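You operate a simulated robot arm through the tools that you are given. There is no shell and no other tool. Be economical: measure what you need, move in short steps, check, and stop when the job is done.

You run a simulated two-armed robot. Do the job below in one go: nothing can be reset, and whatever is moved stays where it is left.

TASK
Put the white box that says "37" from the top of the test bench in the inside of the silver good tray and the white box that says "36" on the bed of the bag sealer. Count the clear lamp caps on the top of the test bench, then put as many of the short grey boxes from the top of the test bench on the divider shelf of bay b. Fetch the small pink lamp cap and set it on the flat red panel. Open the left packing drawer, fetch the white foam block from the inside of the left packing drawer and set it on the lower shelf of the packing bench and shut the drawer again. Do these in any order. Set down upright: white box, short grey box, small pink lamp cap.

It is judged by the outcome, as a careful person would: the job done as asked, and still so three seconds after it is handed in. It fails if anything else is knocked over, pushed out of place, dropped, spilled or broken. A push-on lid holds only when it is set on centred and level and pressed home; a screw cap is set on level and turned clockwise until tight.

THE ROBOT
Two 7-joint arms with fingered hands on one trunk, on a base that drives. Base frame: it is fixed to the floor where the robot stands at the start and does not move with it; the origin is under the middle of the robot, x ahead of it, y to its left, z up; the surface under the hand at the start is at about z = 860. Lengths are in mm, angles in degrees, forces in N, time in s.
The left shoulder is at the start at [70, 145, 1162], the right one opposite. With the tool pointing down near the work surface each hand reaches from about 420 to 780 mm from the robot's upright axis, wherever it stands, measured 20 degrees to its own side. Places, roughly: bed of the bag sealer (29x19 cm) [-1560, 1440, 840]; clear lamp cap [750, 500, 1000]; divider shelf of bay B [5300, -1200, 1200]; flat red panel (13x17x2 cm) [-3400, 1300, 800]; inside of the silver good tray (15x15 cm) [520, 740, 860]; left packing drawer [-1500, 1300, 700]; lower shelf of the packing bench [-1300, 700, 200]; short grey box [1000, 0, 1000]; small pink lamp cap (7x7x8 cm) [-3200, 300, 800]; white box [750, 0, 1000]; white foam block (9x13x3 cm) [-1500, 1300, 700]. Payload 3.5 kg a hand.
The TCP of each hand is the grasp point between the finger pads, 25 mm short of the fingertips. In the tool frame z runs along the fingers and y along their closing line. The gripper opens to 88 mm. The gripper's body begins 29 mm behind the TCP. The gripper is a hand of 4 fingers: y runs from the thumb to the fingers, the wrist lies at [-13, -97, -162] in the tool frame, and closing takes about 1.5 s.
Orientation is that of the tool frame in the base frame, as a unit quaternion [x, y, z, w]. With the fingers straight down and the wrist toward the robot, the tool's x, y and z point along [0, 1, 0], [1, 0, 0] and [0, 0, -1] of the base frame.

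THE INTERFACE
- The arms move only by the tool send_rows. It takes "left_steps", "right_steps" or both (then of equal length, played together; a hand with none holds still); each is a list that holds one entry, the list of rows, each a list of 7 numbers: the shift along the tool's x, y, z in mm, then the turn, a rotation vector about the tool's x, y, z in degrees, then the opening, from 0 (shut) to 1 (fully open). In form: [[[x, y, z, rx, ry, rz, fingers], ...]]. A call has 1 to 8 rows; each row is the pose to reach, as a shift and turn from the pose commanded when the call began, along the tool's axes at that moment. Each row takes 0.2 s and may step no farther than 50 mm and 8.6 degrees from the row before; otherwise, or with a gripper value out of range, the whole call is refused. A pose out of reach is approached as far as the arm can. The call stops where the force on the tool passes 40 N (or 10 N more than at its start, if that is more) or the arm is blocked; 0.2 s more then pass. Each finger travels about 45 mm/s and halts on what it meets, pressing with about 29 N; the grip force reading is that of the motor and also rises with nothing between the fingers. The clock runs only during rows and for 0.2 s after the last one: add rows that repeat a pose to give the fingers time. It gives the time, the measured TCP pose, the force on the tool (base axes), the opening and the grip force at its end, in the units of the frame above (readings bear some noise), with the torque about the TCP (base axes, N m) and any sound that the robot's microphone picked up, and new pictures: "show" is both (left out), scene, wrist or none (wrist: the cameras of the hands that moved).
- Cameras (640 x 400 px; columns grow to the right, rows downward): "scene" is now at [135.6, 6.8, 1474.8]; the picture's right is [0.09, -1.00, 0.00], its down [-0.64, -0.06, -0.77] and it looks along [0.77, 0.07, -0.64] (base axes); focal length 271 px, centre (320, 200). "left" rides on the left gripper at [-64, -83, -98] in its tool frame; the picture's right is [-0.62, -0.37, 0.69], its down [0.71, -0.63, 0.30] and it looks along [0.32, 0.68, 0.65] (tool axes); focal length 265 px, centre (320, 200). "right" rides on the right gripper at [64, -83, -98] in its tool frame; the picture's right is [-0.62, 0.37, -0.69], its down [-0.71, -0.63, 0.30] and it looks along [-0.32, 0.68, 0.65] (tool axes); focal length 265 px, centre (320, 200). There is no depth. A picture from a camera that has moved, and an enlarged one, comes with that camera's place and axes in the base frame and with its lens.
- slide_trunk(by): slides the trunk up (or, below 0, down) by that many mm; the arms and the scene camera ride with it, the base frame stays. It gives what a move gives, with no picture.
- base_move(legs): drives the robot by 1 to 6 legs, each [ahead, left, turn to the left] in mm, mm and degrees, along the robot's own axes; the way and the turn of a leg run together, so that a leg with both is an arc; at most 1500 mm and 180 degrees a leg. The arms and the cameras ride along, it lands a little off, and it stops where it bumps. It gives what a move gives, and a new picture of the scene camera.
- preshape(shape, hand): the hand has 4 fingers and takes this shape, open, in about a second: jaw (thumb against the fingers, like two jaws); tri (thumb and two fingers); tip (a fingertip pinch); poke (one finger out to press); point (the index stretched); flat (the hand flat); cup (the hand cupped); fist (a fist). The gripper value then closes the fingers along that shape, each until it touches; the sizes above hold for jaw. It gives what a move gives, with no picture.
- head_to(pan, tilt): turns the head with the scene camera to pan (to the left, within 86 degrees either way) and tilt (down, from -29 to 69), counted from straight ahead of the robot. It gives what a move gives, and a new picture of the scene camera.
- inspect(camera, box): a new picture of the part [left, top, right, bottom] of that camera's present view, enlarged. The clock stands still meanwhile.
- sign_off(): hands the job in; it is judged then, once.

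Go step by step. Nothing tells you exact positions but the pictures and the camera data: compare them with the known pose of the tool, close in by small moves and look again before you grip or let go. The budget is 207 turns and 260 pictures, counting those below and the enlarged ones. Unless the task says otherwise, let go and move clear before handing in.

The tools are called after ">>>" as a command line: name --argument value ..., lists and objects as JSON in quotes. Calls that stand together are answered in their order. send_rows: Moves the arms, as the interface text tells. Its arguments: {"type":"object","properties":{"left_steps":{"type":"array","items":{"type":"array","items":{"type":"array","items":{"type":"number"}}}},"right_steps":{"type":"array","items":{"type":"array","items":{"type":"array","items":{"type":"number"}}}},"show":{"type":"string","enum":["both","scene","wrist","none"]}},"required":[]} The other tools are called the same way: slide_trunk (by) slides the trunk up or down; preshape (shape, hand) gives the hand a shape; base_move (legs) drives the base; head_to (pan, tilt) turns the head that bears the scene camera; inspect (camera, box) takes an enlarged picture of a part of a camera's view; sign_off () hands the job in.

At the start:

```text
time_s: 0.0
left_eef_pos: [520.8, 207.1, 1206.3]
left_orientation: [0.706, 0.708, 0.0, 0.0]
left_force: [-0.6, 0.0, -0.2]
left_wrist_torque: [0.0, -0.03, -0.01]
left_gripper_width: 87.5
left_finger_force: 0.1
left_shape: jaw
right_eef_pos: [533.4, -175.9, 1145.2]
right_orientation: [0.708, 0.707, 0.0, 0.001]
right_force: [-0.4, -0.5, 0.7]
right_wrist_torque: [0.02, 0.01, -0.02]
right_gripper_width: 87.5
right_finger_force: 0.1
right_shape: jaw
trunk travel left (down, up): [-725.0, 115.0]
robot x, y, heading: [0.3, -1.2, 0.0]
head pan, tilt: [5.2, 39.7]
```

scene: 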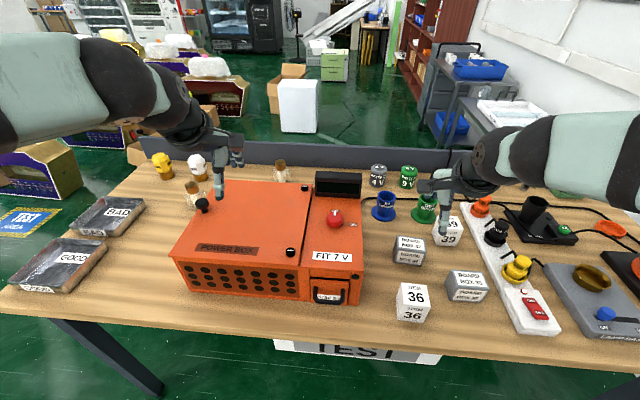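
right: 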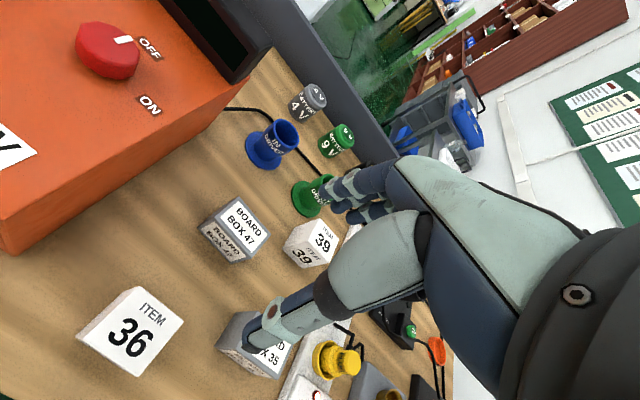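
left: 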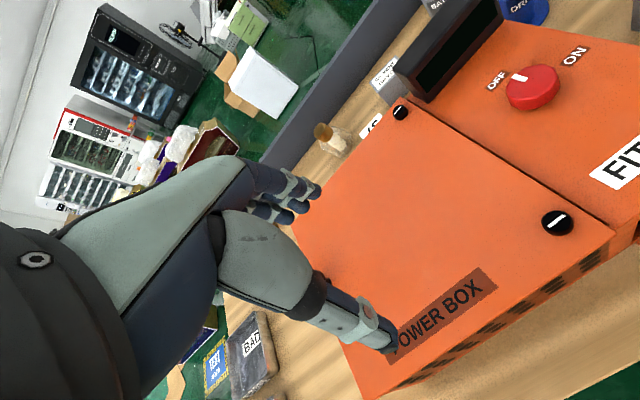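

I see the test bench with the orange power box, white item boxes and grey board boxes. I'll look closer at the items and lamp caps first.

>>> inspect --camera "scene" --box '[360, 150, 560, 340]'

>>> inspect --camera "scene" --box '[130, 130, 330, 260]'

>>> head_to --pan 40 --tilt 35

```text
2.11 times, centred on (460, 245) of scene
camera zoom: at [135.6, 6.8, 1474.8], right [0.09, -1.0, 0.0], down [-0.64, -0.06, -0.77], along [0.77, 0.07, -0.64], focal length 570 px, centre (25, 105)
```

zoom: 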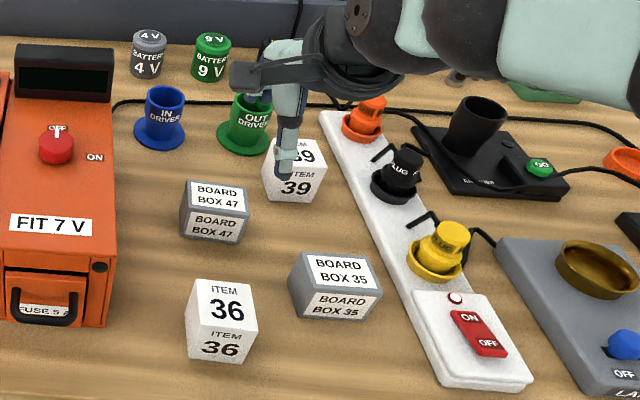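

```text
3.08 times, centred on (230, 195) of scene
camera zoom: at [135.6, 6.8, 1474.8], right [0.09, -1.0, 0.0], down [-0.64, -0.06, -0.77], along [0.77, 0.07, -0.64], focal length 833 px, centre (597, 215)
```

zoom: 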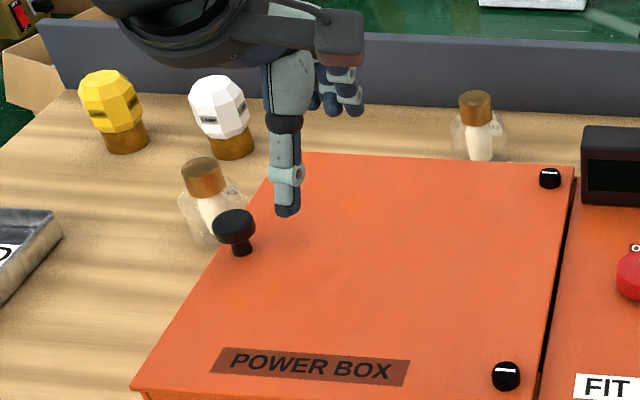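

```text
time_s: 1.0
left_eef_pos: [522.0, 207.8, 1206.4]
left_orientation: [0.708, 0.707, -0.001, 0.0]
left_force: [0.4, 0.5, -0.7]
left_wrist_torque: [-0.02, -0.05, -0.01]
left_gripper_width: 87.8
left_finger_force: 0.1
left_shape: jaw
right_eef_pos: [533.1, -175.4, 1145.8]
right_orientation: [0.707, 0.707, 0.0, 0.0]
right_force: [-0.6, -0.2, -0.3]
right_wrist_torque: [-0.03, 0.0, -0.01]
right_gripper_width: 87.8
right_finger_force: 0.1
right_shape: jaw
trunk travel left (down, up): [-725.0, 115.0]
robot x, y, heading: [3.0, 3.8, -0.1]
head pan, tilt: [40.0, 35.0]
camera scene: at [118.3, 55.6, 1481.9], right [0.64, -0.77, 0.0], down [-0.44, -0.37, -0.82], along [0.63, 0.53, -0.57], focal length 271 px, centre (320, 200)
```

scene: 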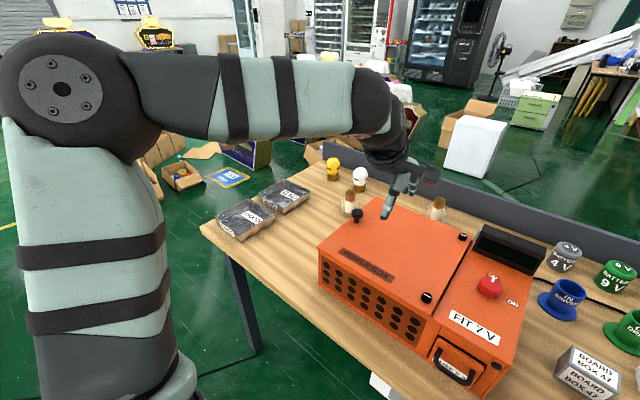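

Two clear caps are visible so far, box 37 is not. I'll look to the right and then raise the arms/trunk to look behind the power box.

>>> head_to --pan -40 --tilt 35

>>> slide_trunk --by 112

>>> head_to --pan 5 --tilt 40

```text
time_s: 2.5
left_eef_pos: [521.2, 207.2, 1205.2]
left_orientation: [0.708, 0.707, 0.0, 0.0]
left_force: [0.3, 0.7, 0.2]
left_wrist_torque: [0.01, 0.0, 0.02]
left_gripper_width: 87.7
left_finger_force: 0.0
left_shape: jaw
right_eef_pos: [532.1, -175.6, 1145.9]
right_orientation: [0.707, 0.707, 0.0, 0.0]
right_force: [0.2, 0.1, 0.8]
right_wrist_torque: [-0.01, -0.02, -0.03]
right_gripper_width: 87.7
right_finger_force: 0.1
right_shape: jaw
trunk travel left (down, up): [-725.0, 115.0]
robot x, y, heading: [-1.3, -1.4, 0.0]
head pan, tilt: [-40.0, 35.0]
camera scene: at [118.3, -57.4, 1481.9], right [-0.64, -0.77, 0.0], down [-0.44, 0.37, -0.82], along [0.63, -0.53, -0.57], focal length 271 px, centre (320, 200)
```

scene: 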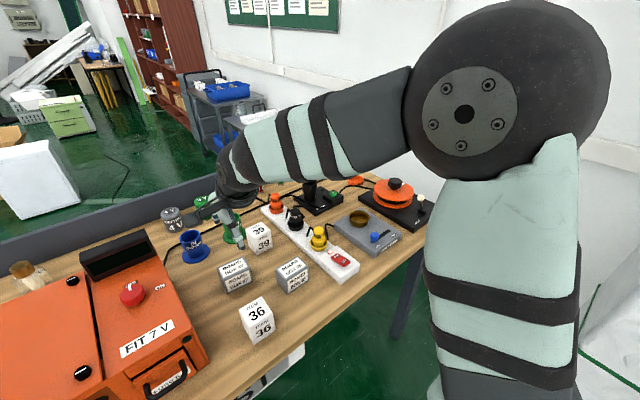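

```text
time_s: 4.0
left_eef_pos: [520.6, 208.1, 1317.6]
left_orientation: [0.707, 0.707, 0.001, 0.0]
left_force: [-0.2, 0.1, -0.4]
left_wrist_torque: [0.01, -0.01, -0.03]
left_gripper_width: 87.6
left_finger_force: 0.0
left_shape: jaw
right_eef_pos: [532.8, -175.7, 1256.9]
right_orientation: [0.707, 0.707, 0.0, 0.0]
right_force: [-0.5, -0.1, -0.5]
right_wrist_torque: [0.02, -0.01, -0.01]
right_gripper_width: 87.5
right_finger_force: 0.1
right_shape: jaw
trunk travel left (down, up): [-837.0, 3.0]
robot x, y, heading: [0.5, 3.6, 0.0]
head pan, tilt: [-40.0, 35.0]
```

```text
time_s: 5.1
left_eef_pos: [521.0, 207.5, 1317.4]
left_orientation: [0.708, 0.706, 0.0, 0.0]
left_force: [0.7, 0.2, -0.2]
left_wrist_torque: [0.0, -0.02, -0.03]
left_gripper_width: 87.6
left_finger_force: 0.0
left_shape: jaw
right_eef_pos: [533.6, -176.2, 1258.9]
right_orientation: [0.707, 0.707, 0.0, 0.001]
right_force: [0.2, 0.2, -0.1]
right_wrist_torque: [0.03, 0.01, -0.05]
right_gripper_width: 87.7
right_finger_force: 0.1
right_shape: jaw
trunk travel left (down, up): [-837.0, 3.0]
robot x, y, heading: [-3.0, -2.0, 0.1]
head pan, tilt: [5.0, 40.0]
camera scene: at [135.3, 6.4, 1586.4], right [0.09, -1.0, 0.0], down [-0.64, -0.06, -0.77], along [0.76, 0.07, -0.64], focal length 271 px, centre (320, 200)
```

scene: 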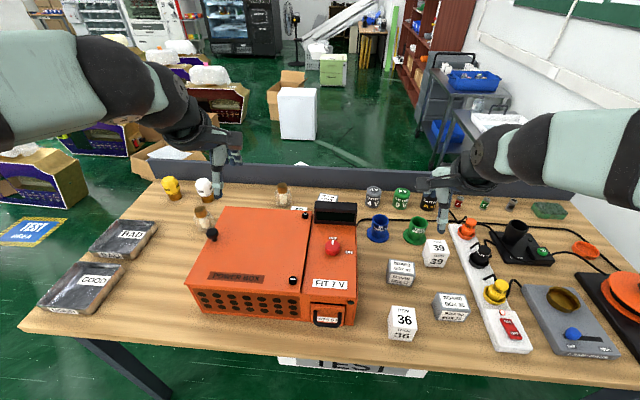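

>>> inspect --camera "scene" --box '[180, 160, 380, 260]'

>>> inspect --camera "left" --box '[160, 0, 640, 300]'

>>> inspect --camera "scene" --box '[360, 170, 600, 350]'

```text
3.20 times, centred on (280, 210) of scene
camera zoom: at [135.3, 6.4, 1586.4], right [0.09, -1.0, 0.0], down [-0.64, -0.06, -0.77], along [0.76, 0.07, -0.64], focal length 866 px, centre (448, 168)
```

zoom: 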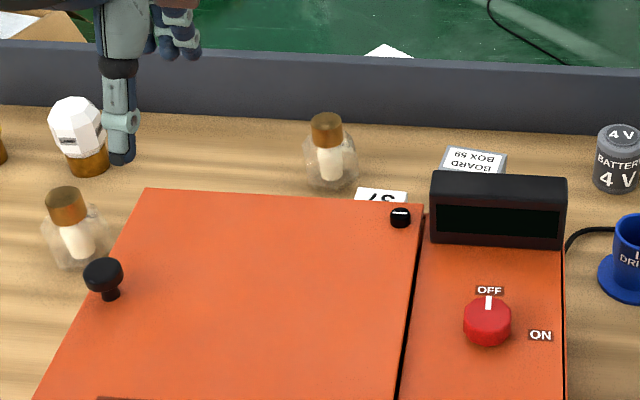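

```text
1.33 times, centred on (400, 150) of left
camera zoom: at [437.4, 143.0, 1418.1], right [-0.37, -0.62, -0.69], down [-0.63, 0.71, -0.3], along [0.68, 0.32, -0.65], focal length 354 px, centre (213, 267)
```

zoom: 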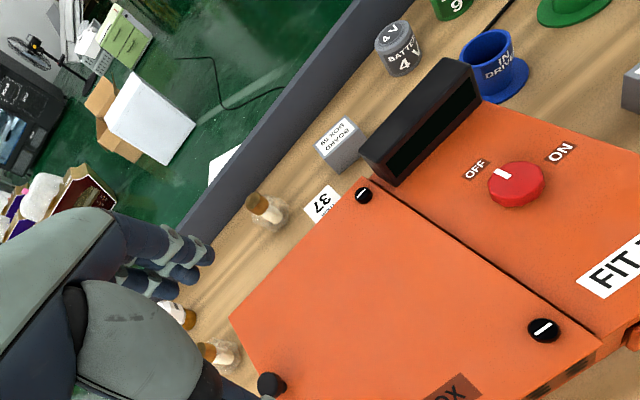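

```text
2.22 times, centred on (480, 260) of scene
camera zoom: at [135.3, 6.4, 1586.4], right [0.09, -1.0, 0.0], down [-0.64, -0.06, -0.77], along [0.76, 0.07, -0.64], focal length 602 px, centre (-36, 67)
```

zoom: 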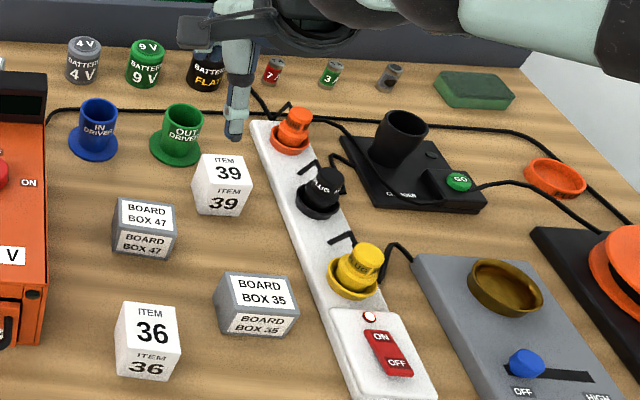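

Box 37 and board box 59 sit behind the power box, and two clear caps are visible. I'll look down at the bench edge and the base before driving closer.

>>> head_to --pan 0 --tilt 69

```text
time_s: 6.0
left_eef_pos: [521.6, 205.7, 1318.3]
left_orientation: [0.707, 0.707, 0.0, 0.0]
left_force: [0.2, 0.0, 0.0]
left_wrist_torque: [-0.03, 0.05, 0.0]
left_gripper_width: 87.7
left_finger_force: 0.1
left_shape: jaw
right_eef_pos: [532.4, -175.9, 1256.4]
right_orientation: [0.707, 0.707, 0.0, -0.001]
right_force: [-0.2, 0.4, 0.4]
right_wrist_torque: [0.04, -0.01, -0.02]
right_gripper_width: 87.4
right_finger_force: 0.0
right_shape: jaw
trunk travel left (down, up): [-837.0, 3.0]
robot x, y, heading: [-4.5, -0.7, -0.0]
head pan, tilt: [0.0, 68.8]
camera scene: at [106.8, -0.8, 1550.3], right [0.0, -1.0, 0.0], down [-0.93, 0.0, -0.36], along [0.36, 0.0, -0.93], focal length 271 px, centre (320, 200)
```

scene: 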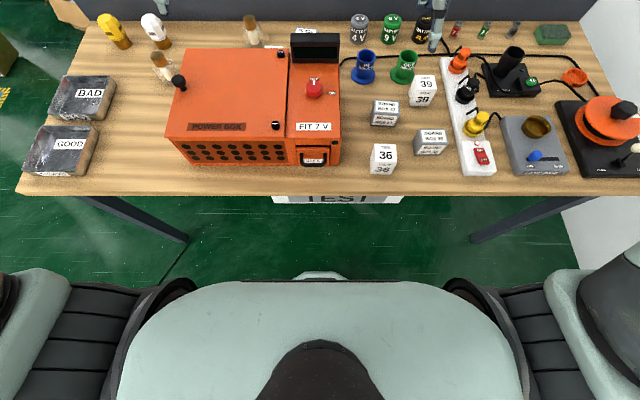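

To count caps with certainty I'll extend the left hand over the power box and look behind it.

>>> send_rows --left_steps '[[[0, 50, 0, 0, 0, 0, 1], [0, 100, 0, 0, 0, 0, 1], [0, 150, 0, 0, 0, 0, 1], [0, 200, 0, 0, 0, 0, 1], [0, 240, 0, 0, 0, 0, 1], [0, 240, 0, 0, 0, 0, 1]]]' --show "both"

```text
time_s: 7.4
left_eef_pos: [718.0, 208.3, 1322.0]
left_orientation: [0.708, 0.706, 0.001, 0.001]
left_force: [-0.4, -0.2, 0.8]
left_wrist_torque: [0.0, 0.04, -0.01]
left_gripper_width: 87.7
left_finger_force: 0.0
left_shape: jaw
left hand out of reach, approached as far as the arm can: row 5, 6
right_eef_pos: [529.2, -175.8, 1259.2]
right_orientation: [0.707, 0.707, 0.001, 0.001]
right_force: [-0.1, -0.3, -0.3]
right_wrist_torque: [0.01, 0.0, -0.01]
right_gripper_width: 87.7
right_finger_force: 0.0
right_shape: jaw
trunk travel left (down, up): [-837.0, 3.0]
robot x, y, heading: [-1.8, 0.6, 0.0]
head pan, tilt: [0.0, 68.8]
camera scene: at [102.6, -1.6, 1550.5], right [0.0, -1.0, 0.0], down [-0.93, 0.0, -0.36], along [0.36, 0.0, -0.93], focal length 271 px, centre (320, 200)
camera left: at [633.6, 143.6, 1421.4], right [-0.37, -0.62, -0.69], down [-0.63, 0.72, -0.31], along [0.69, 0.32, -0.65], focal length 265 px, centre (320, 200)
```

scene: 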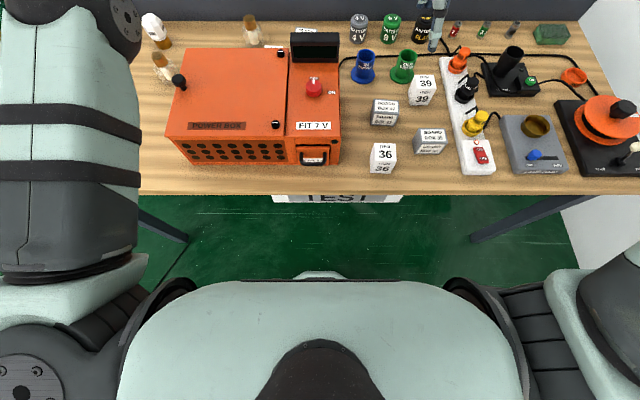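
left: 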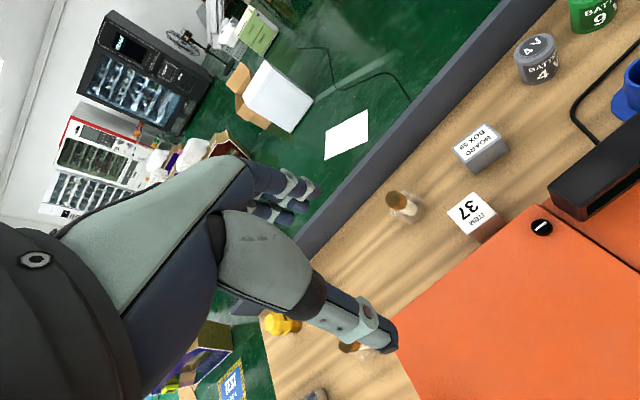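

I count two clear caps (yellow and white are not clear), so two grey boxes go to bay B: 47 and 35. I'll retract the left hand, slide back down and shift the base right.

>>> send_rows --left_steps '[[[0, -50, 0, 0, 0, 0, 1], [0, -100, 0, 0, 0, 0, 1], [0, -150, 0, 0, 0, 0, 1], [0, -200, 0, 0, 0, 0, 1], [0, -230, 0, 0, 0, 0, 1]]]' --show "none"

>>> slide_trunk --by -80

>>> base_move --legs '[[0, -160, 0]]'

>>> head_to --pan -10 --tilt 55

```text
time_s: 8.6
left_eef_pos: [486.8, 212.8, 1319.0]
left_orientation: [0.707, 0.707, 0.0, 0.002]
left_force: [0.5, 0.4, -0.3]
left_wrist_torque: [-0.01, -0.01, 0.02]
left_gripper_width: 87.9
left_finger_force: 0.0
left_shape: jaw
right_eef_pos: [529.8, -174.2, 1258.6]
right_orientation: [0.707, 0.707, 0.0, 0.002]
right_force: [-0.3, 0.1, 0.9]
right_wrist_torque: [-0.03, 0.04, 0.03]
right_gripper_width: 87.7
right_finger_force: 0.0
right_shape: jaw
trunk travel left (down, up): [-837.0, 3.0]
robot x, y, heading: [-2.8, -1.4, -0.3]
head pan, tilt: [0.0, 68.8]
```

```text
time_s: 9.8
left_eef_pos: [488.8, 210.8, 1238.3]
left_orientation: [0.707, 0.707, -0.001, 0.0]
left_force: [-0.7, -0.1, -0.6]
left_wrist_torque: [0.0, 0.0, 0.0]
left_gripper_width: 87.7
left_finger_force: 0.1
left_shape: jaw
right_eef_pos: [532.7, -176.1, 1177.8]
right_orientation: [0.707, 0.707, 0.0, 0.0]
right_force: [0.1, -1.5, -0.5]
right_wrist_torque: [0.0, 0.01, 0.02]
right_gripper_width: 87.4
right_finger_force: 0.1
right_shape: jaw
trunk travel left (down, up): [-757.0, 83.0]
robot x, y, heading: [-0.9, -0.0, -0.2]
head pan, tilt: [0.0, 68.8]
```

```text
time_s: 11.2
left_eef_pos: [489.6, 53.6, 1238.1]
left_orientation: [0.708, 0.706, -0.001, 0.001]
left_force: [-0.3, 0.1, 0.1]
left_wrist_torque: [0.02, 0.01, -0.01]
left_gripper_width: 87.7
left_finger_force: 0.1
left_shape: jaw
right_eef_pos: [532.6, -331.8, 1177.8]
right_orientation: [0.708, 0.707, -0.002, 0.001]
right_force: [-0.5, 0.6, 0.3]
right_wrist_torque: [-0.02, 0.02, -0.04]
right_gripper_width: 87.7
right_finger_force: 0.1
right_shape: jaw
trunk travel left (down, up): [-757.0, 83.0]
robot x, y, heading: [3.8, -160.8, -0.0]
head pan, tilt: [0.0, 68.8]
camera scene: at [106.6, -156.6, 1470.2], right [0.0, -1.0, 0.0], down [-0.93, 0.0, -0.36], along [0.36, 0.0, -0.93], focal length 271 px, centre (320, 200)
```

scene: 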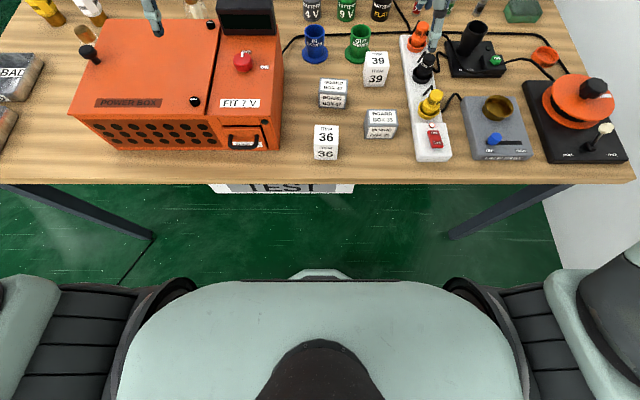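

```text
time_s: 12.0
left_eef_pos: [490.1, 49.4, 1237.9]
left_orientation: [0.707, 0.707, 0.0, 0.0]
left_force: [1.3, 0.2, 0.0]
left_wrist_torque: [0.01, 0.02, -0.01]
left_gripper_width: 87.8
left_finger_force: 0.1
left_shape: jaw
right_eef_pos: [532.8, -336.0, 1176.6]
right_orientation: [0.707, 0.708, 0.0, 0.0]
right_force: [0.5, 0.6, -0.4]
right_wrist_torque: [0.01, -0.04, 0.04]
right_gripper_width: 87.4
right_finger_force: 0.1
right_shape: jaw
trunk travel left (down, up): [-757.0, 83.0]
robot x, y, heading: [2.4, -160.3, -0.1]
head pan, tilt: [-10.0, 55.0]
camera scene: at [121.6, -173.6, 1485.6], right [-0.17, -0.98, 0.0], down [-0.81, 0.14, -0.57], along [0.56, -0.1, -0.82], focal length 271 px, centre (320, 200)
```

scene: 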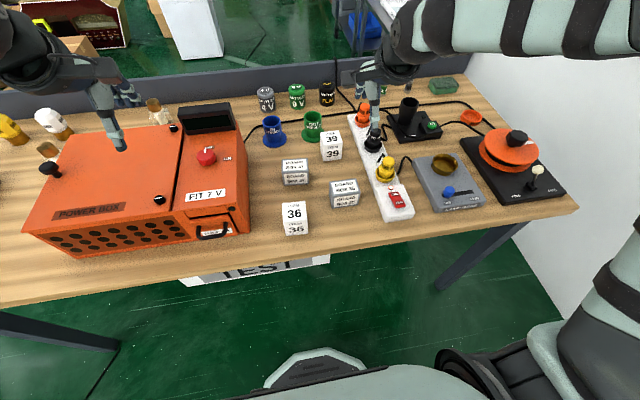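

>>> inspect --camera "scene" --box '[260, 120, 420, 250]'

```text
3.08 times, centred on (340, 185) of scene
camera zoom: at [121.6, -173.6, 1485.6], right [-0.17, -0.98, 0.0], down [-0.81, 0.14, -0.57], along [0.56, -0.1, -0.82], focal length 833 px, centre (258, 246)
```

zoom: 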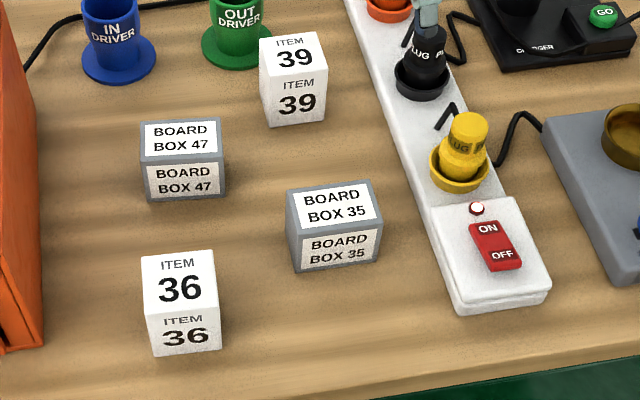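

Box 35 is centred at about (545,-316) and box 47 at about (647,-195), both 55 deep and 50 high. Left hand moves over 47 while the right hand gives way.

>>> send_rows --left_steps '[[[-40, 26, 0, 0, 0, 0, 1], [-80, 52, 0, 0, 0, 0, 1], [-120, 78, 0, 0, 0, 0, 1], [-160, 104, 0, 0, 0, 0, 1], [-200, 130, 0, 0, 0, 0, 1], [-240, 155, 0, 0, 0, 0, 1], [-244, 157, 40, 0, 0, 0, 1], [-244, 157, 80, 0, 0, 0, 1]]]' --right_steps '[[[-40, 0, 0, 0, 0, 0, 1], [-80, 0, 0, 0, 0, 0, 1], [-120, 0, 0, 0, 0, 0, 1], [-140, 0, 0, 0, 0, 0, 1], [-140, 0, 0, 0, 0, 0, 1], [-140, 0, 0, 0, 0, 0, 1], [-140, 0, 0, 0, 0, 0, 1], [-140, 0, 0, 0, 0, 0, 1]]]' --show "both"

```text
time_s: 13.8
left_eef_pos: [650.9, -188.3, 1156.3]
left_orientation: [0.703, 0.711, -0.004, 0.003]
left_force: [0.4, -0.1, 0.4]
left_wrist_torque: [0.0, -0.01, -0.02]
left_gripper_width: 87.8
left_finger_force: 0.1
left_shape: jaw
right_eef_pos: [533.0, -478.3, 1177.6]
right_orientation: [0.708, 0.706, 0.0, 0.0]
right_force: [-0.2, -0.6, -0.3]
right_wrist_torque: [0.04, -0.03, -0.01]
right_gripper_width: 87.5
right_finger_force: 0.1
right_shape: jaw
trunk travel left (down, up): [-757.0, 83.0]
robot x, y, heading: [-0.5, -161.5, 0.1]
head pan, tilt: [-10.0, 55.0]
camera scene: at [122.1, -173.7, 1485.7], right [-0.18, -0.98, 0.0], down [-0.81, 0.14, -0.57], along [0.56, -0.1, -0.82], focal length 271 px, centre (320, 200)
camera right: at [449.9, -412.3, 1277.1], right [0.37, -0.62, 0.69], down [-0.63, -0.71, -0.3], along [0.68, -0.32, -0.65], focal length 265 px, centre (320, 200)
camera left: at [567.8, -252.1, 1256.8], right [-0.36, -0.63, -0.69], down [-0.64, 0.7, -0.31], along [0.68, 0.32, -0.66], focal length 265 px, centre (320, 200)
```

scene: 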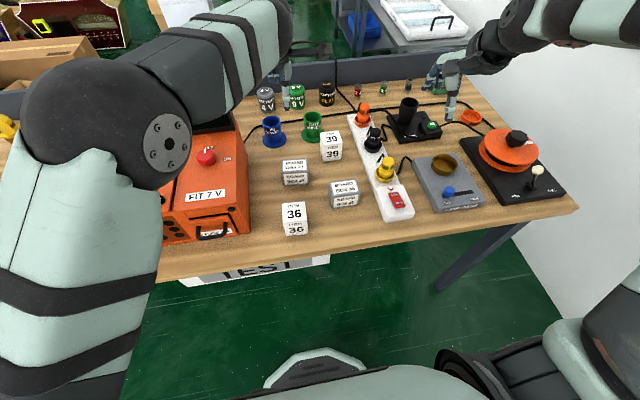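
right: 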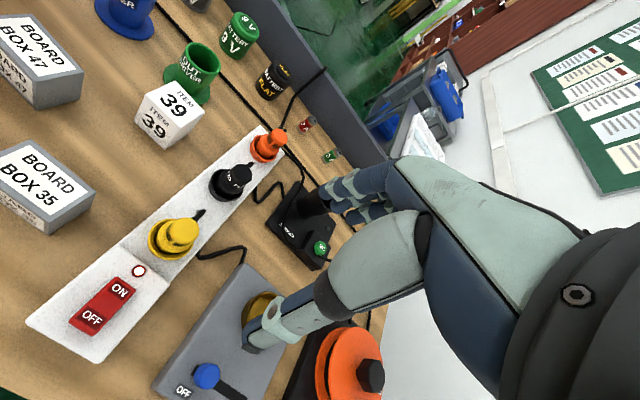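
left: 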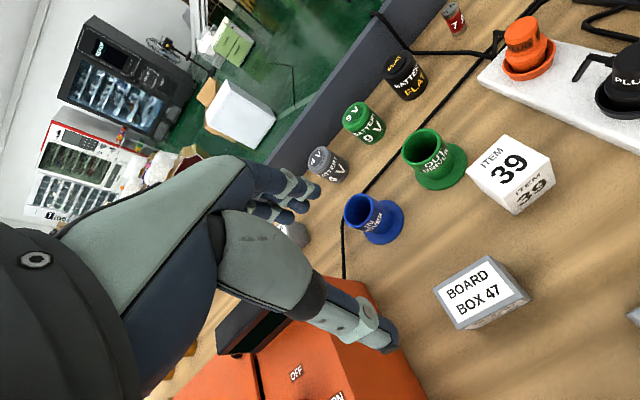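

>>> send_rows --left_steps '[[[-6, -4, 45, 0, 0, 4, 1], [-6, -4, 90, 0, 0, 4, 1], [-6, -4, 135, 0, 0, 4, 1], [-6, -4, 180, 0, 0, 4, 1], [-6, -4, 190, 0, 0, 4, 1], [-6, -4, 190, 0, 0, 4, 1]]]' --show "both"

```text
time_s: 15.2
left_eef_pos: [642.4, -197.9, 967.0]
left_orientation: [0.732, 0.681, -0.001, 0.0]
left_force: [0.2, 0.8, 0.0]
left_wrist_torque: [0.02, 0.0, -0.01]
left_gripper_width: 87.5
left_finger_force: 0.0
left_shape: jaw
right_eef_pos: [532.6, -475.9, 1179.5]
right_orientation: [0.707, 0.707, -0.001, 0.001]
right_force: [-0.6, 0.1, -0.4]
right_wrist_torque: [0.01, -0.01, 0.01]
right_gripper_width: 87.7
right_finger_force: 0.0
right_shape: jaw
trunk travel left (down, up): [-757.0, 83.0]
robot x, y, heading: [-1.0, -159.2, -0.1]
head pan, tilt: [-10.0, 55.0]
camera scene: at [121.2, -172.8, 1485.7], right [-0.17, -0.98, 0.0], down [-0.81, 0.14, -0.57], along [0.56, -0.1, -0.82], focal length 271 px, centre (320, 200)
camera left: at [553.8, -256.9, 1067.6], right [-0.41, -0.59, -0.69], down [-0.58, 0.76, -0.3], along [0.71, 0.27, -0.65], focal length 265 px, centre (320, 200)
```

scene: 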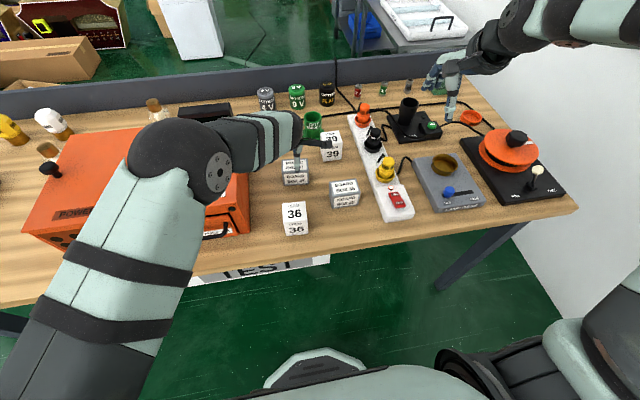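
left: 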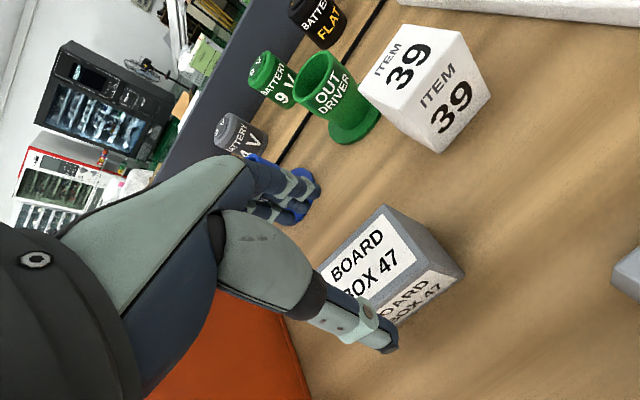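

Aligned: box 47 lies between thumb and fingers. Descend and grip.

>>> send_rows --left_steps '[[[0, 0, 40, 0, 0, 0, 1], [0, 0, 76, 0, 0, 0, 1], [0, 0, 79, 0, 0, 0, 0], [0, 0, 79, 0, 0, 0, 0], [0, 0, 79, 0, 0, 0, 0], [0, 0, 79, 0, 0, 0, 0], [0, 0, 79, 0, 0, 0, 0], [0, 0, 79, 0, 0, 0, 0]]]' --show "wrist"

```text
time_s: 17.0
left_eef_pos: [642.4, -199.7, 889.1]
left_orientation: [0.731, 0.682, 0.001, 0.001]
left_force: [1.7, 0.0, 4.8]
left_wrist_torque: [0.09, -0.22, -0.07]
left_gripper_width: 46.0
left_finger_force: 29.4
left_shape: jaw
right_eef_pos: [532.9, -477.6, 1178.6]
right_orientation: [0.707, 0.707, -0.001, -0.001]
right_force: [0.6, -0.4, -0.4]
right_wrist_torque: [-0.01, 0.01, 0.01]
right_gripper_width: 87.2
right_finger_force: 0.1
right_shape: jaw
trunk travel left (down, up): [-757.0, 83.0]
robot x, y, heading: [2.0, -158.2, -0.0]
head pan, tilt: [-10.0, 55.0]
camera left: at [554.1, -258.3, 989.0], right [-0.41, -0.59, -0.69], down [-0.58, 0.76, -0.31], along [0.71, 0.27, -0.65], focal length 265 px, centre (320, 200)
```

left: 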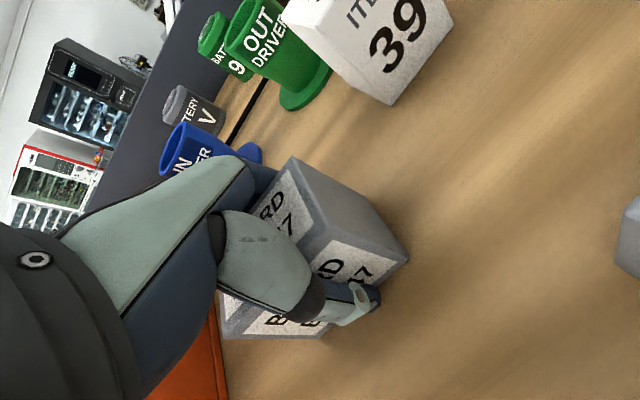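

>>> send_rows --left_steps '[[[0, 0, -50, 0, 0, 0, 0], [0, 0, -100, 0, 0, 0, 0], [0, 0, -150, 0, 0, 0, 0], [0, 0, -200, 0, 0, 0, 0], [10, -20, -245, 0, 0, 0, 0], [50, -40, -250, 0, 0, 0, 0], [90, -60, -250, 0, 0, 0, 0], [130, -80, -250, 0, 0, 0, 0]]]' --show "none"

>>> send_rows --left_steps '[[[40, -20, 0, 0, 0, 0, 0], [80, -40, 0, 0, 0, 0, 0], [120, -60, 0, 0, 0, 0, 0], [150, -70, 0, 0, 0, 0, 0], [150, -70, 0, 0, 0, 0, 0], [150, -70, 0, 0, 0, 0, 0]]]' --right_steps '[[[40, 4, 0, 0, 0, 0, 1], [80, 8, 0, 0, 0, 0, 1], [120, 11, 40, 0, 0, 0, 1], [160, 13, 85, 0, 0, 0, 1], [162, 13, 130, 0, 0, 0, 1], [162, 13, 170, 0, 0, 0, 1]]]' --show "both"

```text
refused: row 5 steps farther than a row can; nothing moved
```

```text
refused: row 3 steps farther than a row can; nothing moved
```

>>> send_rows --left_steps '[[[0, 0, -48, 0, 0, 0, 0], [0, 0, -96, 0, 0, 0, 0], [0, 0, -144, 0, 0, 0, 0], [0, 0, -192, 0, 0, 0, 0], [0, 0, -240, 0, 0, 0, 0], [40, -20, -240, 0, 0, 0, 0], [80, -40, -240, 0, 0, 0, 0], [120, -60, -240, 0, 0, 0, 0]]]' --show "wrist"

```text
time_s: 18.8
left_eef_pos: [590.4, -73.2, 1129.1]
left_orientation: [0.732, 0.681, 0.0, 0.0]
left_force: [-0.9, -0.1, -1.4]
left_wrist_torque: [-0.06, 0.0, 0.03]
left_gripper_width: 44.8
left_finger_force: 29.3
left_shape: jaw
right_eef_pos: [532.9, -475.7, 1180.4]
right_orientation: [0.707, 0.707, 0.0, 0.001]
right_force: [-0.1, 0.6, -0.2]
right_wrist_torque: [0.0, 0.02, 0.0]
right_gripper_width: 87.6
right_finger_force: 0.0
right_shape: jaw
trunk travel left (down, up): [-757.0, 83.0]
robot x, y, heading: [3.8, -156.1, -0.1]
head pan, tilt: [-10.0, 55.0]
camera left: at [501.6, -131.1, 1228.9], right [-0.41, -0.59, -0.69], down [-0.58, 0.76, -0.31], along [0.71, 0.27, -0.65], focal length 265 px, centre (320, 200)
```

left: 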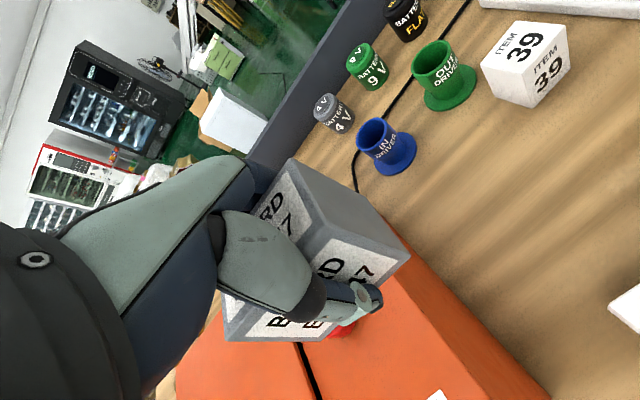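

>>> send_rows --left_steps '[[[40, -20, 0, 0, 0, 0, 0], [80, -40, 0, 0, 0, 0, 0], [120, -60, 0, 0, 0, 0, 0], [150, -70, 0, 0, 0, 0, 0], [150, -70, 0, 0, 0, 0, 0], [150, -70, 0, 0, 0, 0, 0], [150, -70, 0, 0, 0, 0, 0], [150, -70, 0, 0, 0, 0, 0]]]' --right_steps '[[[40, 3, 0, 0, 0, 0, 1], [80, 6, 0, 0, 0, 0, 1], [120, 9, 0, 0, 0, 0, 1], [161, 12, 0, 0, 0, 0, 1], [161, 12, 48, 0, 0, 0, 1], [161, 12, 96, 0, 0, 0, 1], [161, 12, 144, 0, 0, 0, 1], [161, 12, 190, 0, 0, 0, 1]]]' --show "both"

```text
time_s: 20.6
left_eef_pos: [532.0, 76.9, 1128.8]
left_orientation: [0.732, 0.681, 0.0, 0.0]
left_force: [-0.5, -0.3, -1.0]
left_wrist_torque: [0.0, 0.0, -0.02]
left_gripper_width: 44.7
left_finger_force: 29.4
left_shape: jaw
right_eef_pos: [546.7, -317.4, 987.4]
right_orientation: [0.708, 0.706, -0.001, 0.0]
right_force: [0.5, 0.3, 0.4]
right_wrist_torque: [-0.02, 0.03, 0.02]
right_gripper_width: 87.9
right_finger_force: 0.1
right_shape: jaw
trunk travel left (down, up): [-757.0, 83.0]
robot x, y, heading: [-0.6, -159.0, 0.0]
head pan, tilt: [-10.0, 55.0]
camera scene: at [124.1, -173.3, 1485.5], right [-0.17, -0.98, 0.0], down [-0.81, 0.14, -0.57], along [0.56, -0.1, -0.82], focal length 271 px, centre (320, 200)
camera right: at [463.4, -251.6, 1086.7], right [0.37, -0.62, 0.69], down [-0.63, -0.71, -0.3], along [0.68, -0.33, -0.65], focal length 265 px, centre (320, 200)
camera left: at [445.0, 20.2, 1227.9], right [-0.41, -0.59, -0.69], down [-0.58, 0.76, -0.3], along [0.7, 0.27, -0.66], focal length 265 px, centre (320, 200)
```

scene: 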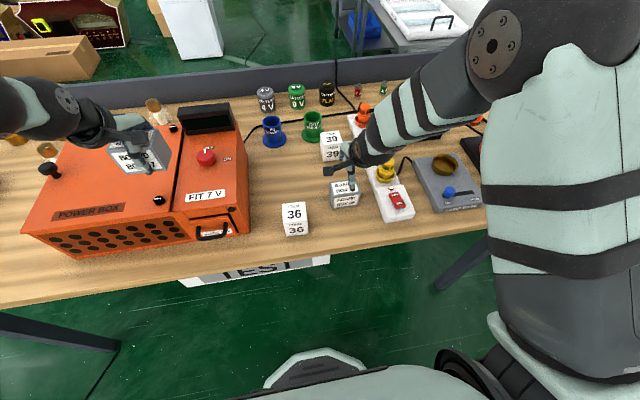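
right: 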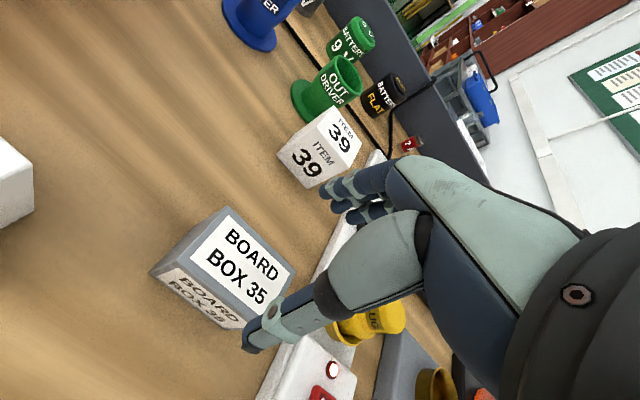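
left: 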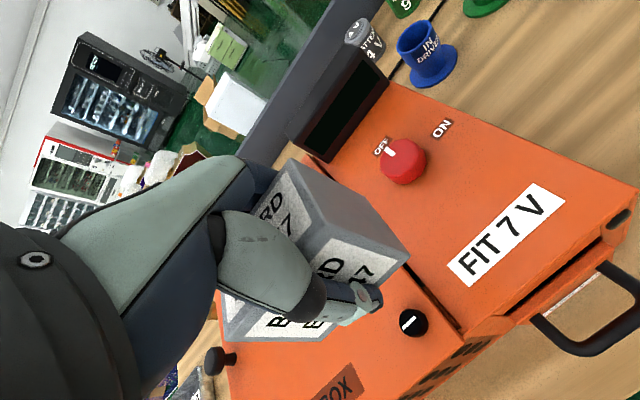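

>>> send_rows --right_steps '[[[3, -4, 40, 0, 0, 0, 1], [3, -4, 80, 0, 0, 0, 1], [3, -4, 98, 0, 0, 0, 1], [3, -4, 98, 0, 0, 0, 0], [3, -4, 98, 0, 0, 0, 0], [3, -4, 98, 0, 0, 0, 0], [3, -4, 98, 0, 0, 0, 0], [3, -4, 98, 0, 0, 0, 0]]]' --show "wrist"

```text
time_s: 22.4
left_eef_pos: [530.6, 79.6, 1128.6]
left_orientation: [0.732, 0.681, 0.0, 0.001]
left_force: [-0.9, -0.7, -1.1]
left_wrist_torque: [-0.01, 0.02, -0.02]
left_gripper_width: 44.6
left_finger_force: 28.9
left_shape: jaw
right_eef_pos: [540.5, -310.6, 890.5]
right_orientation: [0.707, 0.707, 0.001, 0.001]
right_force: [0.9, 0.2, 2.9]
right_wrist_torque: [-0.1, -0.1, 0.04]
right_gripper_width: 43.5
right_finger_force: 29.1
right_shape: jaw
trunk travel left (down, up): [-757.0, 83.0]
robot x, y, heading: [-0.2, -160.4, 0.0]
head pan, tilt: [-10.0, 55.0]
camera right: at [456.8, -246.8, 988.8], right [0.37, -0.62, 0.69], down [-0.63, -0.71, -0.3], along [0.68, -0.33, -0.65], focal length 265 px, centre (320, 200)
```

right: 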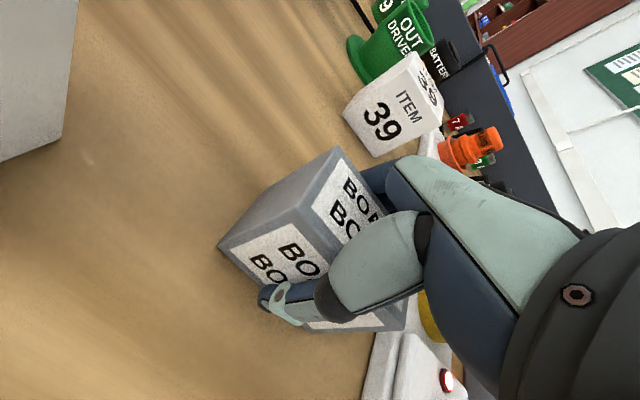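

>>> send_rows --right_steps '[[[0, 0, -48, 0, 0, 0, 0], [0, 0, -96, 0, 0, 0, 0], [0, 0, -144, 0, 0, 0, 0], [0, 0, -192, 0, 0, 0, 0], [0, 0, -240, 0, 0, 0, 0], [0, -40, -240, 0, 0, 0, 0], [0, -80, -240, 0, 0, 0, 0]]]' --left_steps '[[[0, 0, 0, 0, 0, 0, 0], [0, 0, 0, 0, 0, 0, 0], [0, 0, 0, 0, 0, 0, 0], [0, 0, 0, 0, 0, 0, 0], [0, 0, 0, 0, 0, 0, 0], [0, -40, 0, 0, 0, 0, 0], [0, -70, 0, 0, 0, 0, 0]]]' --show "wrist"

>>> head_to --pan -30 --tilt 10

>>> head_to --pan -70 --tilt 25

>>> head_to --pan 45 --tilt 20

```text
time_s: 24.0
left_eef_pos: [456.6, 79.3, 1131.9]
left_orientation: [0.731, 0.682, 0.002, 0.0]
left_force: [-0.2, -0.5, -1.8]
left_wrist_torque: [0.05, 0.0, 0.01]
left_gripper_width: 44.9
left_finger_force: 28.6
left_shape: jaw
right_eef_pos: [456.7, -315.8, 1130.7]
right_orientation: [0.707, 0.707, 0.002, -0.002]
right_force: [0.4, -1.1, -2.3]
right_wrist_torque: [0.06, -0.03, -0.03]
right_gripper_width: 42.6
right_finger_force: 29.3
right_shape: jaw
trunk travel left (down, up): [-757.0, 83.0]
robot x, y, heading: [-4.6, -157.6, 0.0]
head pan, tilt: [-10.0, 55.0]
camera right: at [372.8, -250.0, 1229.7], right [0.37, -0.62, 0.69], down [-0.63, -0.71, -0.31], along [0.69, -0.32, -0.65], focal length 265 px, centre (320, 200)
camera left: at [369.3, 20.7, 1231.3], right [-0.41, -0.59, -0.7], down [-0.58, 0.76, -0.3], along [0.71, 0.28, -0.65], focal length 265 px, centre (320, 200)
```

right: 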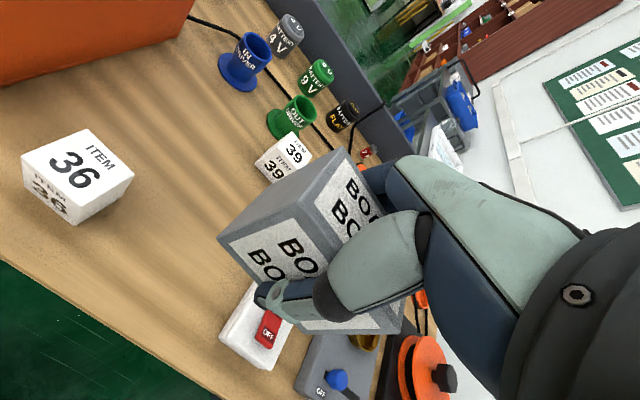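
left: 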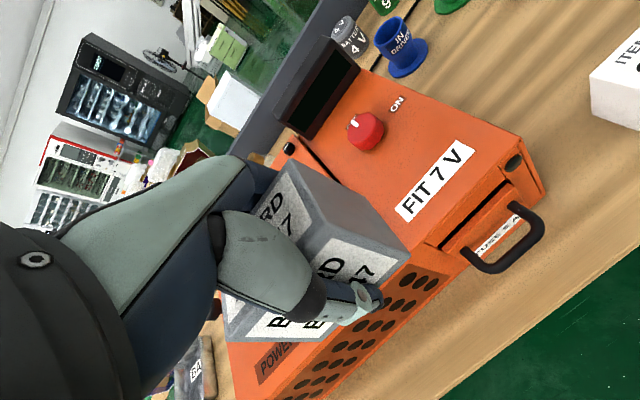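

```text
time_s: 25.1
left_eef_pos: [461.7, 84.2, 1128.3]
left_orientation: [0.732, 0.681, -0.001, 0.0]
left_force: [-0.5, 0.1, -1.4]
left_wrist_torque: [-0.02, -0.04, 0.01]
left_gripper_width: 44.8
left_finger_force: 29.2
left_shape: jaw
right_eef_pos: [458.9, -310.2, 1130.8]
right_orientation: [0.707, 0.707, -0.001, 0.0]
right_force: [0.3, -0.4, -1.9]
right_wrist_torque: [-0.03, -0.02, 0.01]
right_gripper_width: 42.7
right_finger_force: 29.1
right_shape: jaw
trunk travel left (down, up): [-757.0, 83.0]
robot x, y, heading: [1.2, -159.6, -0.1]
head pan, tilt: [-30.0, 10.0]
camera scene: at [130.8, -206.4, 1554.0], right [-0.5, -0.87, 0.0], down [-0.15, 0.09, -0.98], along [0.85, -0.49, -0.17], focal length 271 px, centre (320, 200)
```

scene: 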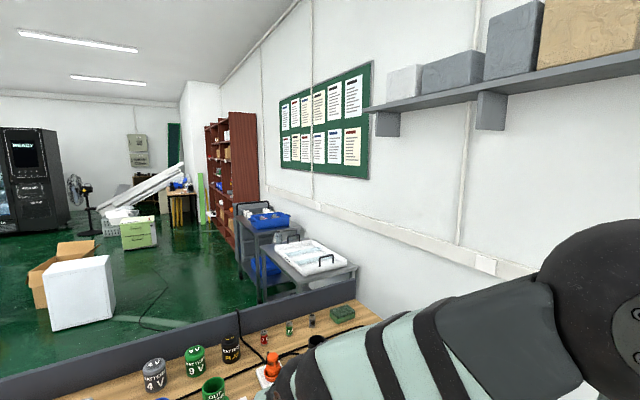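

```text
time_s: 26.1
left_eef_pos: [460.8, 83.5, 1128.8]
left_orientation: [0.732, 0.681, -0.001, 0.0]
left_force: [-0.7, 0.5, -1.7]
left_wrist_torque: [0.0, -0.02, 0.03]
left_gripper_width: 44.9
left_finger_force: 28.4
left_shape: jaw
right_eef_pos: [459.6, -310.4, 1130.7]
right_orientation: [0.707, 0.707, 0.0, 0.0]
right_force: [0.6, -0.6, -1.7]
right_wrist_torque: [-0.01, -0.03, 0.01]
right_gripper_width: 42.6
right_finger_force: 28.7
right_shape: jaw
trunk travel left (down, up): [-757.0, 83.0]
robot x, y, heading: [0.0, -157.1, -0.1]
head pan, tilt: [-70.0, 25.0]
camera scene: at [82.5, -246.5, 1529.7], right [-0.94, -0.34, 0.0], down [-0.14, 0.4, -0.91], along [0.31, -0.85, -0.42], focal length 271 px, centre (320, 200)
```

scene: 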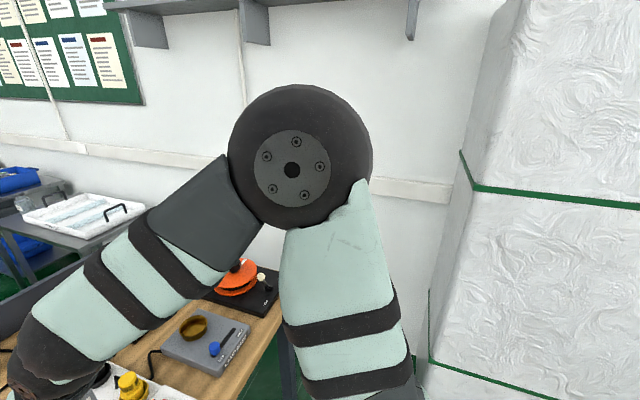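

```text
time_s: 28.1
left_eef_pos: [460.7, 83.7, 1128.1]
left_orientation: [0.732, 0.681, -0.001, 0.001]
left_force: [0.2, 0.4, -0.6]
left_wrist_torque: [-0.04, 0.02, -0.01]
left_gripper_width: 44.8
left_finger_force: 28.5
left_shape: jaw
right_eef_pos: [459.2, -309.9, 1130.7]
right_orientation: [0.707, 0.707, 0.001, 0.0]
right_force: [0.9, -0.2, -1.2]
right_wrist_torque: [-0.01, 0.02, 0.0]
right_gripper_width: 42.8
right_finger_force: 29.2
right_shape: jaw
trunk travel left (down, up): [-757.0, 83.0]
robot x, y, heading: [-0.5, -157.7, -0.4]
head pan, tilt: [45.0, 20.0]
camera scene: at [117.1, -94.4, 1537.7], right [0.71, -0.71, 0.0], down [-0.24, -0.24, -0.94], along [0.67, 0.66, -0.34], focal length 271 px, centre (320, 200)
```

scene: 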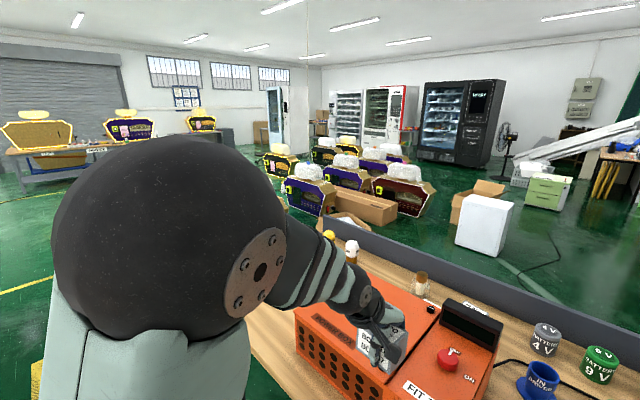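

Both grey boxes are in hand. The right end of the bench is against the wall, so I'll go around the left end, toward the red rack (bay B).

>>> base_move --legs '[[0, 1500, 0], [0, 150, 0]]'

```text
time_s: 36.5
left_eef_pos: [438.6, 1742.6, 1129.3]
left_orientation: [0.725, 0.689, 0.001, 0.0]
left_force: [0.4, -1.3, -1.4]
left_wrist_torque: [0.01, -0.01, 0.02]
left_gripper_width: 44.6
left_finger_force: 28.9
left_shape: jaw
right_eef_pos: [446.4, 1348.9, 1130.5]
right_orientation: [0.7, 0.714, 0.001, 0.0]
right_force: [-0.6, -0.6, -2.8]
right_wrist_torque: [0.0, 0.0, 0.02]
right_gripper_width: 42.6
right_finger_force: 29.2
right_shape: jaw
trunk travel left (down, up): [-757.0, 83.0]
robot x, y, heading: [-16.6, 1493.4, 1.1]
head pan, tilt: [45.0, 20.0]
camera scene: at [98.8, 1557.5, 1537.9], right [0.72, -0.69, 0.0], down [-0.24, -0.24, -0.94], along [0.65, 0.68, -0.34], focal length 271 px, centre (320, 200)
```

scene: 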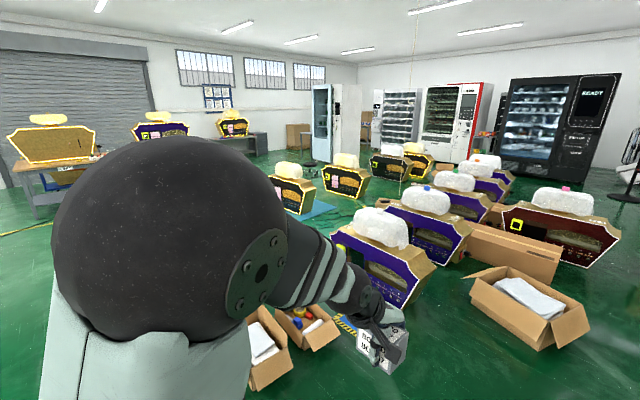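

>>> base_move --legs '[[1480, 0, -1]]'

>>> head_to --pan -50 --tilt 30

```text
time_s: 44.0
left_eef_pos: [1951.3, 1753.3, 1128.9]
left_orientation: [0.731, 0.683, 0.0, 0.001]
left_force: [0.1, -0.6, -1.9]
left_wrist_torque: [0.01, -0.01, 0.0]
left_gripper_width: 44.6
left_finger_force: 28.8
left_shape: jaw
right_eef_pos: [1950.5, 1357.9, 1129.6]
right_orientation: [0.707, 0.707, 0.0, 0.0]
right_force: [0.0, -0.5, -1.0]
right_wrist_torque: [0.01, -0.01, 0.01]
right_gripper_width: 42.6
right_finger_force: 28.8
right_shape: jaw
trunk travel left (down, up): [-757.0, 83.0]
robot x, y, heading: [1492.6, 1509.0, 0.4]
head pan, tilt: [45.0, 20.0]
camera scene: at [1606.4, 1573.8, 1537.8], right [0.71, -0.71, 0.0], down [-0.24, -0.24, -0.94], along [0.66, 0.66, -0.34], focal length 271 px, centre (320, 200)
```

scene: 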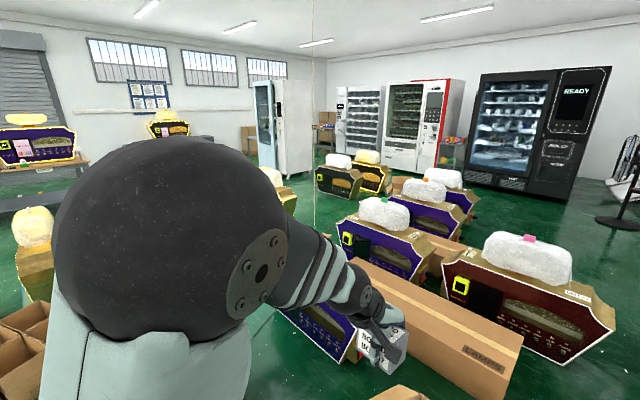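

```text
time_s: 45.7
left_eef_pos: [1950.5, 1752.3, 1127.7]
left_orientation: [0.731, 0.682, 0.0, 0.001]
left_force: [0.6, 0.4, -0.7]
left_wrist_torque: [-0.06, 0.01, -0.04]
left_gripper_width: 44.9
left_finger_force: 29.2
left_shape: jaw
right_eef_pos: [1949.8, 1358.9, 1130.2]
right_orientation: [0.707, 0.707, 0.001, -0.001]
right_force: [0.2, -0.4, -1.3]
right_wrist_torque: [0.03, 0.0, 0.01]
right_gripper_width: 42.7
right_finger_force: 28.4
right_shape: jaw
trunk travel left (down, up): [-757.0, 83.0]
robot x, y, heading: [1485.3, 1506.5, 0.2]
head pan, tilt: [-50.0, 30.0]
camera scene: at [1599.2, 1438.7, 1521.7], right [-0.77, -0.64, 0.0], down [-0.32, 0.38, -0.87], along [0.56, -0.66, -0.5], focal length 271 px, centre (320, 200)
```

scene: 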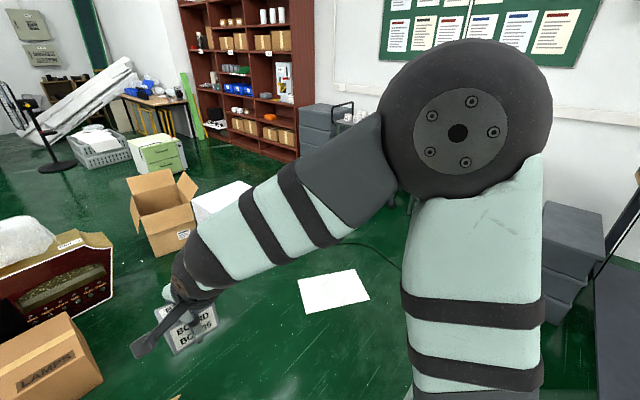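

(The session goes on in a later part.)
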